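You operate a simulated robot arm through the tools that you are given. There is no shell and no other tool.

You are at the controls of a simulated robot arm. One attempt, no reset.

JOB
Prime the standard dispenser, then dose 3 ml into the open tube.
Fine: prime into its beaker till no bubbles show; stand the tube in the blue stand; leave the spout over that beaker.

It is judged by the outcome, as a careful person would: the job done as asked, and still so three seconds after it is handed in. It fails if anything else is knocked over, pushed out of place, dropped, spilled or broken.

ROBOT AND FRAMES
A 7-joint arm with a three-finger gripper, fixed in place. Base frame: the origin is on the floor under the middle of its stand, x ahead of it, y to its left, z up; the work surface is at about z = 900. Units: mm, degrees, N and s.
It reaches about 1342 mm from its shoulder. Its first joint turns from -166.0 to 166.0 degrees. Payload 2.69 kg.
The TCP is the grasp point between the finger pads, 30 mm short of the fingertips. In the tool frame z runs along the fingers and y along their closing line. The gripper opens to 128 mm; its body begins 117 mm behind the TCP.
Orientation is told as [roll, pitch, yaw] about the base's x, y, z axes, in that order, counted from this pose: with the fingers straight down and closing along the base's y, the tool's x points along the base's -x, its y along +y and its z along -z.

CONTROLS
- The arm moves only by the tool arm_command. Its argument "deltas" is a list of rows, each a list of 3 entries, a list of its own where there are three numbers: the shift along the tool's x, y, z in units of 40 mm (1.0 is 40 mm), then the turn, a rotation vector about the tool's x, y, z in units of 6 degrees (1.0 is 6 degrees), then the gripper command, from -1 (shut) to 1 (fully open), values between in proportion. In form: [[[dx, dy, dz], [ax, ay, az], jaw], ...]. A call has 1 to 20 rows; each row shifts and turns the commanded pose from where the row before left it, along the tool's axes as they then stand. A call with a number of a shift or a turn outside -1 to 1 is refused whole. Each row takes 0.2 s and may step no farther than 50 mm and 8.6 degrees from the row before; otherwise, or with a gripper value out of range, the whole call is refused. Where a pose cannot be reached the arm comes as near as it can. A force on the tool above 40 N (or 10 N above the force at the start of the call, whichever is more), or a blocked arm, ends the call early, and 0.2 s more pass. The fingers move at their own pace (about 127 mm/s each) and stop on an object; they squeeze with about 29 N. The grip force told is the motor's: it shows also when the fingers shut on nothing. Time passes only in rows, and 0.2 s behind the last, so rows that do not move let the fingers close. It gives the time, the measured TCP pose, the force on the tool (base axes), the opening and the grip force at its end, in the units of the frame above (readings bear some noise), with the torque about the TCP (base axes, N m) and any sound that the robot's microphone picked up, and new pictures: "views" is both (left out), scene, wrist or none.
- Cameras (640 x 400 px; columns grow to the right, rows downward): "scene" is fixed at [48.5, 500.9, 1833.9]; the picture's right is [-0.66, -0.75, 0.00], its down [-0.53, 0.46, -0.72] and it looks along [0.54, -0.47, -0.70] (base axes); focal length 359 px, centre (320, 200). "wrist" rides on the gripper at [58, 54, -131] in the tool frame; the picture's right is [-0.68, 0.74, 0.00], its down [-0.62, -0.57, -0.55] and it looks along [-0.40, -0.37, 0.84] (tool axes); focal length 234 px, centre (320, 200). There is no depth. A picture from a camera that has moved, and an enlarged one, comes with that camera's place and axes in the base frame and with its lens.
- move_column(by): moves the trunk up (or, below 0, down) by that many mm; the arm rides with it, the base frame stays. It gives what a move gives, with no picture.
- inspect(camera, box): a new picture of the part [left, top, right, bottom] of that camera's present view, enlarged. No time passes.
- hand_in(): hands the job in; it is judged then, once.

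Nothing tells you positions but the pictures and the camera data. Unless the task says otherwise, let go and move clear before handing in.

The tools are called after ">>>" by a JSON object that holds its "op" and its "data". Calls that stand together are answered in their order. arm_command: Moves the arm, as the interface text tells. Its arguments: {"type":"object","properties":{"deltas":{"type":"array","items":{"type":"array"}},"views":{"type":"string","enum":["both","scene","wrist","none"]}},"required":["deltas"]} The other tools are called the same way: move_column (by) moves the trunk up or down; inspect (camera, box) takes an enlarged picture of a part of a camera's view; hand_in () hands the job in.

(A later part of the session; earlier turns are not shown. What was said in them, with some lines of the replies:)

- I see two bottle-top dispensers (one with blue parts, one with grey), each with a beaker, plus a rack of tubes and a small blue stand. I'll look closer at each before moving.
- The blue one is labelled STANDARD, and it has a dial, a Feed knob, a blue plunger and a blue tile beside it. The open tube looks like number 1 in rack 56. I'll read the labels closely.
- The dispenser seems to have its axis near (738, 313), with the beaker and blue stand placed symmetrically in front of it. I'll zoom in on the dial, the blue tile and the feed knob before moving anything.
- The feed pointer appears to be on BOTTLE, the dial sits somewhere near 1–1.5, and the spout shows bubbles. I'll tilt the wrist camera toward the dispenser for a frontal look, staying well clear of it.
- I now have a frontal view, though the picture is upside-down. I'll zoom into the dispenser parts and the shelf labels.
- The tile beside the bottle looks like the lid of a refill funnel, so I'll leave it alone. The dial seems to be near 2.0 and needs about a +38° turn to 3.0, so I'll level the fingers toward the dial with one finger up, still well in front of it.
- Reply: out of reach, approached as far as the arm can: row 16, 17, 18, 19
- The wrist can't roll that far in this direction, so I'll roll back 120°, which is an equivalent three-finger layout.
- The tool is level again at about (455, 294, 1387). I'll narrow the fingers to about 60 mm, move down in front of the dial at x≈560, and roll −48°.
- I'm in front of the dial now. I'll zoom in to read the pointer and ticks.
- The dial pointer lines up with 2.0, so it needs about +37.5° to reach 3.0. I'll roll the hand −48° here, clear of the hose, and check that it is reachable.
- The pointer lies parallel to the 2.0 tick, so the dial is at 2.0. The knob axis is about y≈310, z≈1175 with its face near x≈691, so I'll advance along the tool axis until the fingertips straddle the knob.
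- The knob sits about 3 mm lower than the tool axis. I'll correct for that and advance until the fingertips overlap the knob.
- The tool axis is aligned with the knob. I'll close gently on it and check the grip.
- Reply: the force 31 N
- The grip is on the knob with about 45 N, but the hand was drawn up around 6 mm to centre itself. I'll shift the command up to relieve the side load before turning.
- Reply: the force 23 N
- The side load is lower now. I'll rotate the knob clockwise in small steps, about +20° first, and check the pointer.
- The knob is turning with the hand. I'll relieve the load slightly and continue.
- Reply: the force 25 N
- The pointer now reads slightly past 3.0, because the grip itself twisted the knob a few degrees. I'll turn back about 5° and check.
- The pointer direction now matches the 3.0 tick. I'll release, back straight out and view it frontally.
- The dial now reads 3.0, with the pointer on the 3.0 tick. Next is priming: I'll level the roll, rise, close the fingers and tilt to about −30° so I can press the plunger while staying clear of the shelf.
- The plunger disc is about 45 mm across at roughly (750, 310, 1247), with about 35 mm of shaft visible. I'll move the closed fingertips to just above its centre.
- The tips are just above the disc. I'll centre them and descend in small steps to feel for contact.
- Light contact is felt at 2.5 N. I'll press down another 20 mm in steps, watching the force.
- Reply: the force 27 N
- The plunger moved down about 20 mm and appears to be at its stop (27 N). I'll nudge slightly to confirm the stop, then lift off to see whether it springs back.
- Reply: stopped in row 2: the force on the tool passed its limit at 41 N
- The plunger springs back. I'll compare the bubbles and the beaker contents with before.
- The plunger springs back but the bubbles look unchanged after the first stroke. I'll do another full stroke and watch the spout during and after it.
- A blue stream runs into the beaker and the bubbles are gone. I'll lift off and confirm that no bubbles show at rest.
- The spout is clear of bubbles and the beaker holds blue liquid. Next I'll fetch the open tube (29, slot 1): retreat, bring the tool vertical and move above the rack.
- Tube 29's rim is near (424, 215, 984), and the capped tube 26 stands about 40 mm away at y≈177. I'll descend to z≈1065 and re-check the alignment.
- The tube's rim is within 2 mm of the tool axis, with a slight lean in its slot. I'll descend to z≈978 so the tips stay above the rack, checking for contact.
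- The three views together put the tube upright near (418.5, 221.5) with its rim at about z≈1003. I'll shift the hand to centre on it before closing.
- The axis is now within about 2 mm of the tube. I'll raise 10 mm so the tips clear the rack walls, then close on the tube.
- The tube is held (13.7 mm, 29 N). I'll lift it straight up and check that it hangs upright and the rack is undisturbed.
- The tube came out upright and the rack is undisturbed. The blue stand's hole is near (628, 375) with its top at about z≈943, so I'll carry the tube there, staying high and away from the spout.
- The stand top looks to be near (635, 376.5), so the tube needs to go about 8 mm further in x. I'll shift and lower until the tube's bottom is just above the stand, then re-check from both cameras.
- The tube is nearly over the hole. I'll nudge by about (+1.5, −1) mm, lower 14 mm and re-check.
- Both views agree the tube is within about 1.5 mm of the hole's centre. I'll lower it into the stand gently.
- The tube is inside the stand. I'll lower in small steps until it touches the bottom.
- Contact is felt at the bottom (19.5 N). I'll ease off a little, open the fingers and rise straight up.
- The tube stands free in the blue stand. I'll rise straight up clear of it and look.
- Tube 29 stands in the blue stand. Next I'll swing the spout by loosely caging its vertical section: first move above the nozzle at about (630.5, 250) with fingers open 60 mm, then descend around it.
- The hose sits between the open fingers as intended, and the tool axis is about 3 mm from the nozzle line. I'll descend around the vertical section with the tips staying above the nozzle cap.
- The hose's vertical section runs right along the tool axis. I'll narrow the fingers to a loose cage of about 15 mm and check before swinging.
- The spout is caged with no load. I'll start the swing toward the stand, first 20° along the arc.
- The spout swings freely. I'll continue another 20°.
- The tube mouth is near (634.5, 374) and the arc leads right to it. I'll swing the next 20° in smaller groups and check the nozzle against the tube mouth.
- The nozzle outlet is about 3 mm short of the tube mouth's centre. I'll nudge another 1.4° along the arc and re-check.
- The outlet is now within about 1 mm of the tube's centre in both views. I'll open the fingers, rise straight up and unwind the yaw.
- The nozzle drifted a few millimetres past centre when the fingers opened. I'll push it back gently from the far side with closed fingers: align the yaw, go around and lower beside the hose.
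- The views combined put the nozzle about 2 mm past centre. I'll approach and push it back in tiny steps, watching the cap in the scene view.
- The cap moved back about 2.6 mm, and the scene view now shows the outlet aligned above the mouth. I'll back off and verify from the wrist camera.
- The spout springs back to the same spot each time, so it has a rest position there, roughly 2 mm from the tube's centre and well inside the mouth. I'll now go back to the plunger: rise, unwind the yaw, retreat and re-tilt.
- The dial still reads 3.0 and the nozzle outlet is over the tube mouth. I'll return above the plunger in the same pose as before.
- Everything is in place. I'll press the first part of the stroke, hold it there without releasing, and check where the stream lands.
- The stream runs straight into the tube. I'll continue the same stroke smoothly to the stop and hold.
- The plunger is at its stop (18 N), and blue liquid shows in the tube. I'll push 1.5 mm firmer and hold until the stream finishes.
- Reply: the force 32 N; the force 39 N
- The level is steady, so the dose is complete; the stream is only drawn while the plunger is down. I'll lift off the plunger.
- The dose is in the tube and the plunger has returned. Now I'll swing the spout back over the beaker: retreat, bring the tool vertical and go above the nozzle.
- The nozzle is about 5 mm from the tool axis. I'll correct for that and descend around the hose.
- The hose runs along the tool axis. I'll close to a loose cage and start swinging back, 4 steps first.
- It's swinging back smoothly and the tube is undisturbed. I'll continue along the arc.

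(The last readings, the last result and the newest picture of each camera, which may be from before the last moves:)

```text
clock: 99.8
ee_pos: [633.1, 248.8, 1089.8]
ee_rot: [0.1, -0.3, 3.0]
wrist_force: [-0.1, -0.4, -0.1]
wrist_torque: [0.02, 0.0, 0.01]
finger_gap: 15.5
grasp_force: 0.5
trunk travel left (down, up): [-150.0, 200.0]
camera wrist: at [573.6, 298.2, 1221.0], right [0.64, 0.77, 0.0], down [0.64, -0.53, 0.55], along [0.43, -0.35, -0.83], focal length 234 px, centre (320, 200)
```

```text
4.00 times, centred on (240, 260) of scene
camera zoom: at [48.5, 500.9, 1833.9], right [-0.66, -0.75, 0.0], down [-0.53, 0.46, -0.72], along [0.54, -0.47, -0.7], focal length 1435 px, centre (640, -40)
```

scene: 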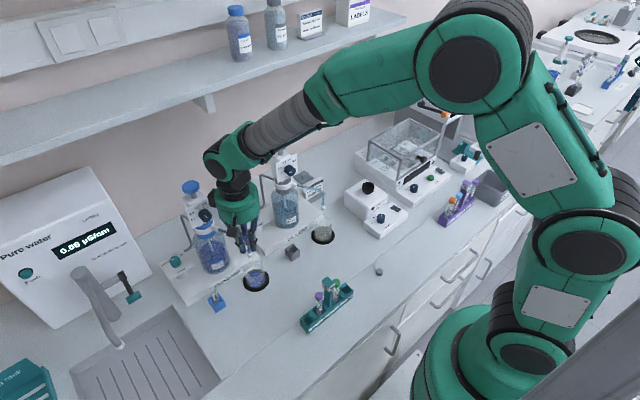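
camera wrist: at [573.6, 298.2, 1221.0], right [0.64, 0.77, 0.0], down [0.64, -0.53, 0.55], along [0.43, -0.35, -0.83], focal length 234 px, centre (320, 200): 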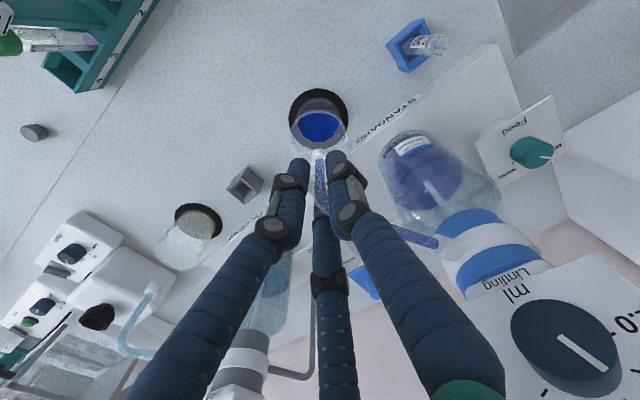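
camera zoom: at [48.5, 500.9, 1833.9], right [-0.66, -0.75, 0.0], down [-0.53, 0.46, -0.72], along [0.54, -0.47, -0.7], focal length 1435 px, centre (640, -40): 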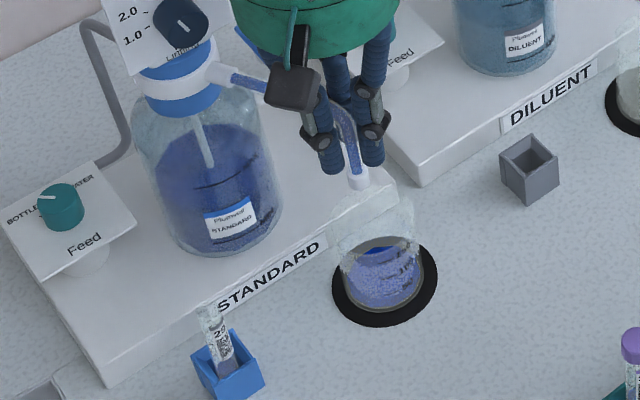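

The spout is back over the beaker. I'll open the fingers and rise straight up.

>>> {"op": "arm_command", "data": {"deltas": [[[0, 0, 0], [0, 0, 0], -0.5], [[0, 0, 0], [0, 0, 0], -0.2], [[0, 0, 0], [0, 0, 0], -0.06], [[0, 0, 0], [0, 0, 0], -0.06], [[0, 0, -0.5], [0, 0, 0], -0.06], [[0, 0, -0.9], [0, 0, 0], -0.06], [[0, 0, -0.9], [0, 0, 0], -0.06], [[0, 0, -0.9], [0, 0, 0], -0.06], [[0, 0, -0.9], [0, 0, 0], -0.06], [[0.8, 0, -0.4], [0, 0, 0], -0.06], [[0.8, 0, -0.4], [0, 0, 0], -0.06], [[0.8, 0, -0.4], [0, 0, 0], -0.06], [[0.8, 0, -0.4], [0, 0, 0], -0.06]]}}

>>> {"op": "inspect", "data": {"camera": "scene", "box": [180, 180, 290, 315]}}

>>> {"op": "inspect", "data": {"camera": "scene", "box": [230, 230, 285, 300]}}

>>> {"op": "inspect", "data": {"camera": "wrist", "box": [320, 70, 480, 230]}}

```text
clock: 102.6
ee_pos: [505.4, 242.3, 1318.4]
ee_rot: [0.1, -0.1, 3.0]
wrist_force: [0.3, 1.1, -0.6]
wrist_torque: [-0.02, 0.01, 0.06]
finger_gap: 60.2
grasp_force: 0.0
trunk travel left (down, up): [-150.0, 200.0]
camera wrist: at [445.0, 291.2, 1449.0], right [0.64, 0.77, 0.0], down [0.64, -0.53, 0.55], along [0.43, -0.35, -0.83], focal length 234 px, centre (320, 200)
```

scene: 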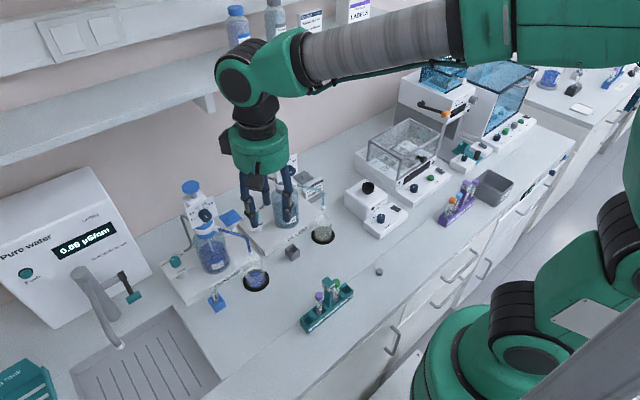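
wrist: 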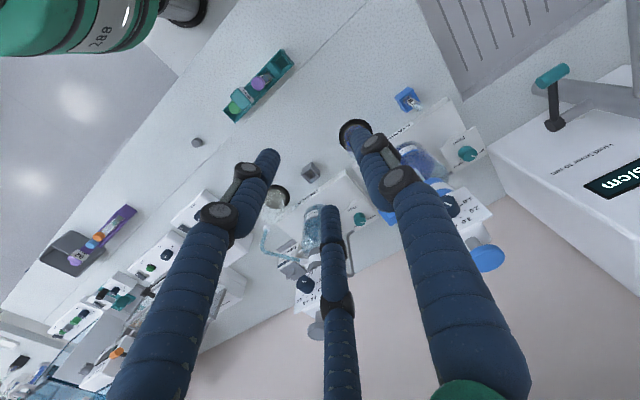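

```text
2.96 times, centred on (235, 248) of scene
camera zoom: at [48.5, 500.9, 1833.9], right [-0.66, -0.75, 0.0], down [-0.53, 0.46, -0.72], along [0.54, -0.47, -0.7], focal length 1063 px, centre (572, 59)
```

zoom: 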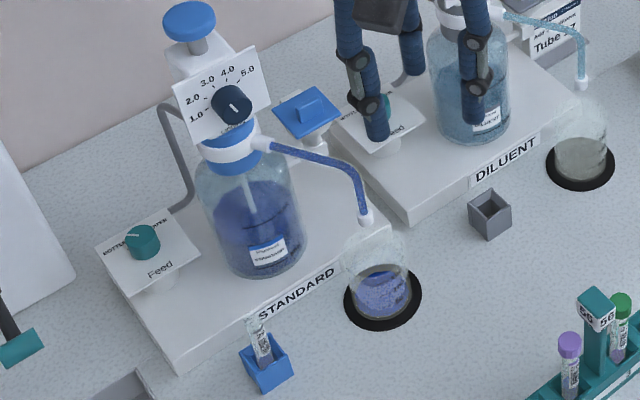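

```text
5.71 times, centred on (258, 265) of scene
camera zoom: at [48.5, 500.9, 1833.9], right [-0.66, -0.75, 0.0], down [-0.53, 0.46, -0.72], along [0.54, -0.47, -0.7], focal length 2050 px, centre (677, -171)
```

zoom: 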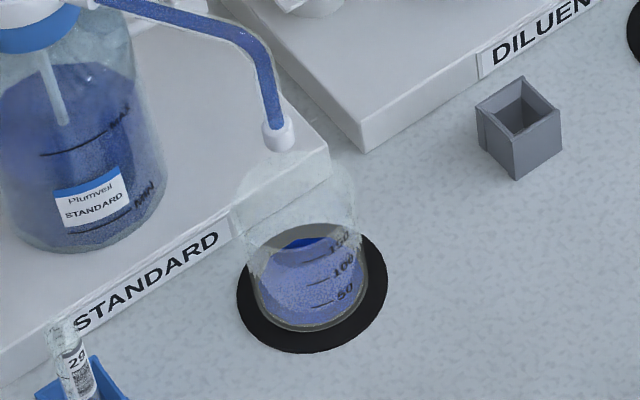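

```text
2.50 times, centred on (400, 150) of wrist
camera zoom: at [445.0, 291.2, 1449.0], right [0.64, 0.77, 0.0], down [0.64, -0.53, 0.55], along [0.43, -0.35, -0.83], focal length 585 px, centre (120, 325)
```

zoom: 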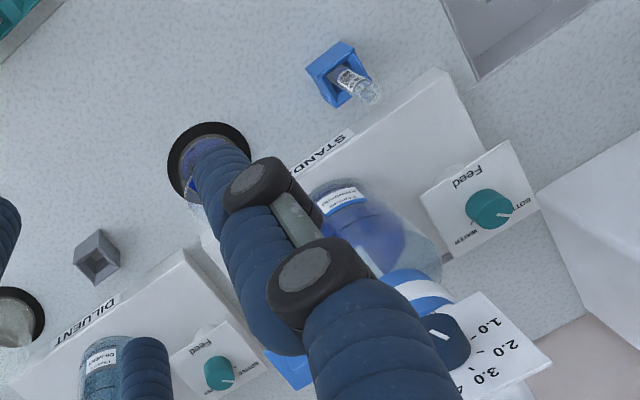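

The spout is back at its original place over the beaker, with no bubbles. I'll do a last close check of the tube, the dial and the surroundings.

>>> {"op": "inspect", "data": {"camera": "scene", "box": [200, 275, 230, 312]}}

>>> {"op": "inspect", "data": {"camera": "scene", "box": [215, 215, 265, 260]}}

>>> {"op": "inspect", "data": {"camera": "scene", "box": [270, 230, 400, 340]}}

>>> {"op": "inspect", "data": {"camera": "wrist", "box": [385, 80, 430, 120]}}

>>> {"op": "inspect", "data": {"camera": "scene", "box": [194, 204, 214, 222]}}

```text
10.81 times, centred on (215, 294) of scene
camera zoom: at [48.5, 500.9, 1833.9], right [-0.66, -0.75, 0.0], down [-0.53, 0.46, -0.72], along [0.54, -0.47, -0.7], focal length 3879 px, centre (1455, -811)
```

zoom: 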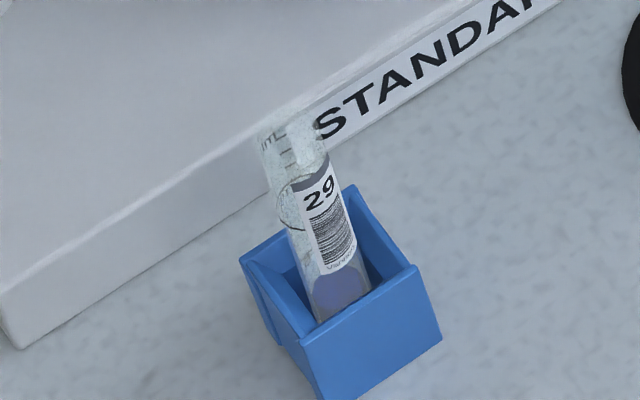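

```text
8.89 times, centred on (240, 238) of scene
camera zoom: at [48.5, 500.9, 1833.9], right [-0.66, -0.75, 0.0], down [-0.53, 0.46, -0.72], along [0.54, -0.47, -0.7], focal length 3189 px, centre (1031, -133)
```

zoom: 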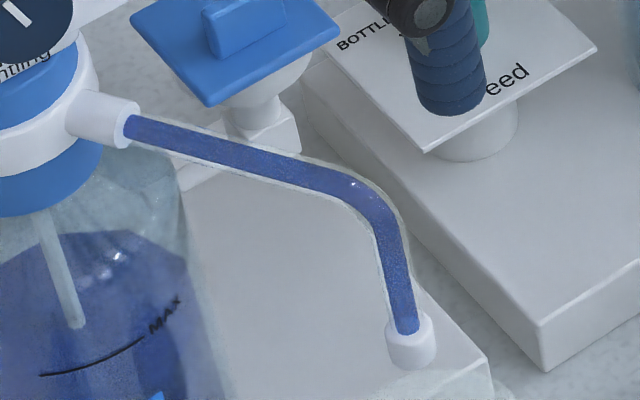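

```text
3.64 times, centred on (335, 285) of scene
camera zoom: at [48.5, 500.9, 1833.9], right [-0.66, -0.75, 0.0], down [-0.53, 0.46, -0.72], along [0.54, -0.47, -0.7], focal length 1305 px, centre (266, -109)
```

zoom: 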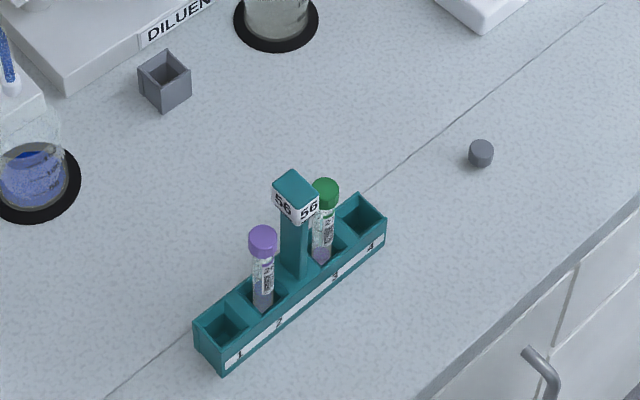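

```text
10.00 times, centred on (408, 100) of wrist
camera zoom: at [445.0, 291.2, 1449.0], right [0.64, 0.77, 0.0], down [0.64, -0.53, 0.55], along [0.43, -0.35, -0.83], focal length 2342 px, centre (-555, 1200)
```

zoom: 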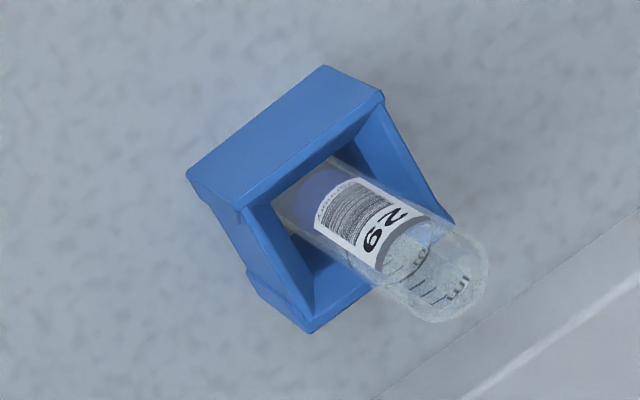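

```text
16.00 times, centred on (204, 213) of scene
camera zoom: at [48.5, 500.9, 1833.9], right [-0.66, -0.75, 0.0], down [-0.53, 0.46, -0.72], along [0.54, -0.47, -0.7], focal length 5740 px, centre (2176, -8)
```

zoom: 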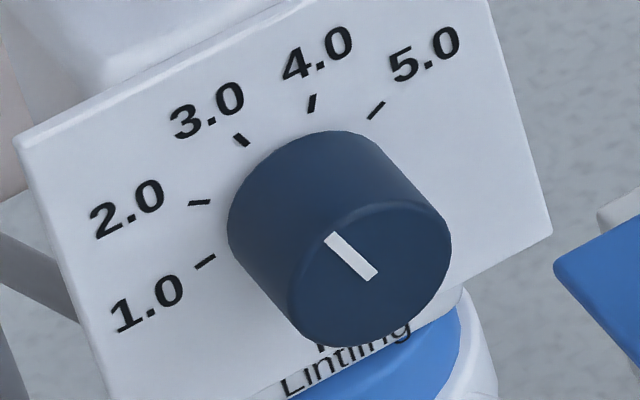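

Everything checks out:
- Tube 29 stands in the blue stand with the dose in it.
- The dial is at 3.0.
- The spout is bubble-free and back over its beaker.
- The rack and everything else look undisturbed, and the arm is clear.

I'm handing the job in.

>>> {"op": "hand_in", "data": {}}

```text
The job is handed in.
```

The standard dispenser is primed and I dosed one 3 ml stroke into the open tube, number 29. The job is handed in; I have not seen the verdict.

- **Prime:** I turned the dial from 2.0 to 3.0, then gave two full strokes into the standard's beaker. After the second stroke no bubbles showed in the spout.
- **Dose:** I stood tube 29 in the blue stand, swung the spout over it and pressed the plunger once to its stop. The stream went into the tube and I saw no spill. The volume rests on the dial setting; I could only check it roughly by the liquid level, which fits about 3 ml.
- **Spout:** It is back at its original place over the beaker, with no bubbles showing.
- **Left as is:** The tube is uncapped and the dial stays at 3.0. Slot 1 in the rack is empty. In the last pictures nothing else looked moved or knocked, and the arm is clear.
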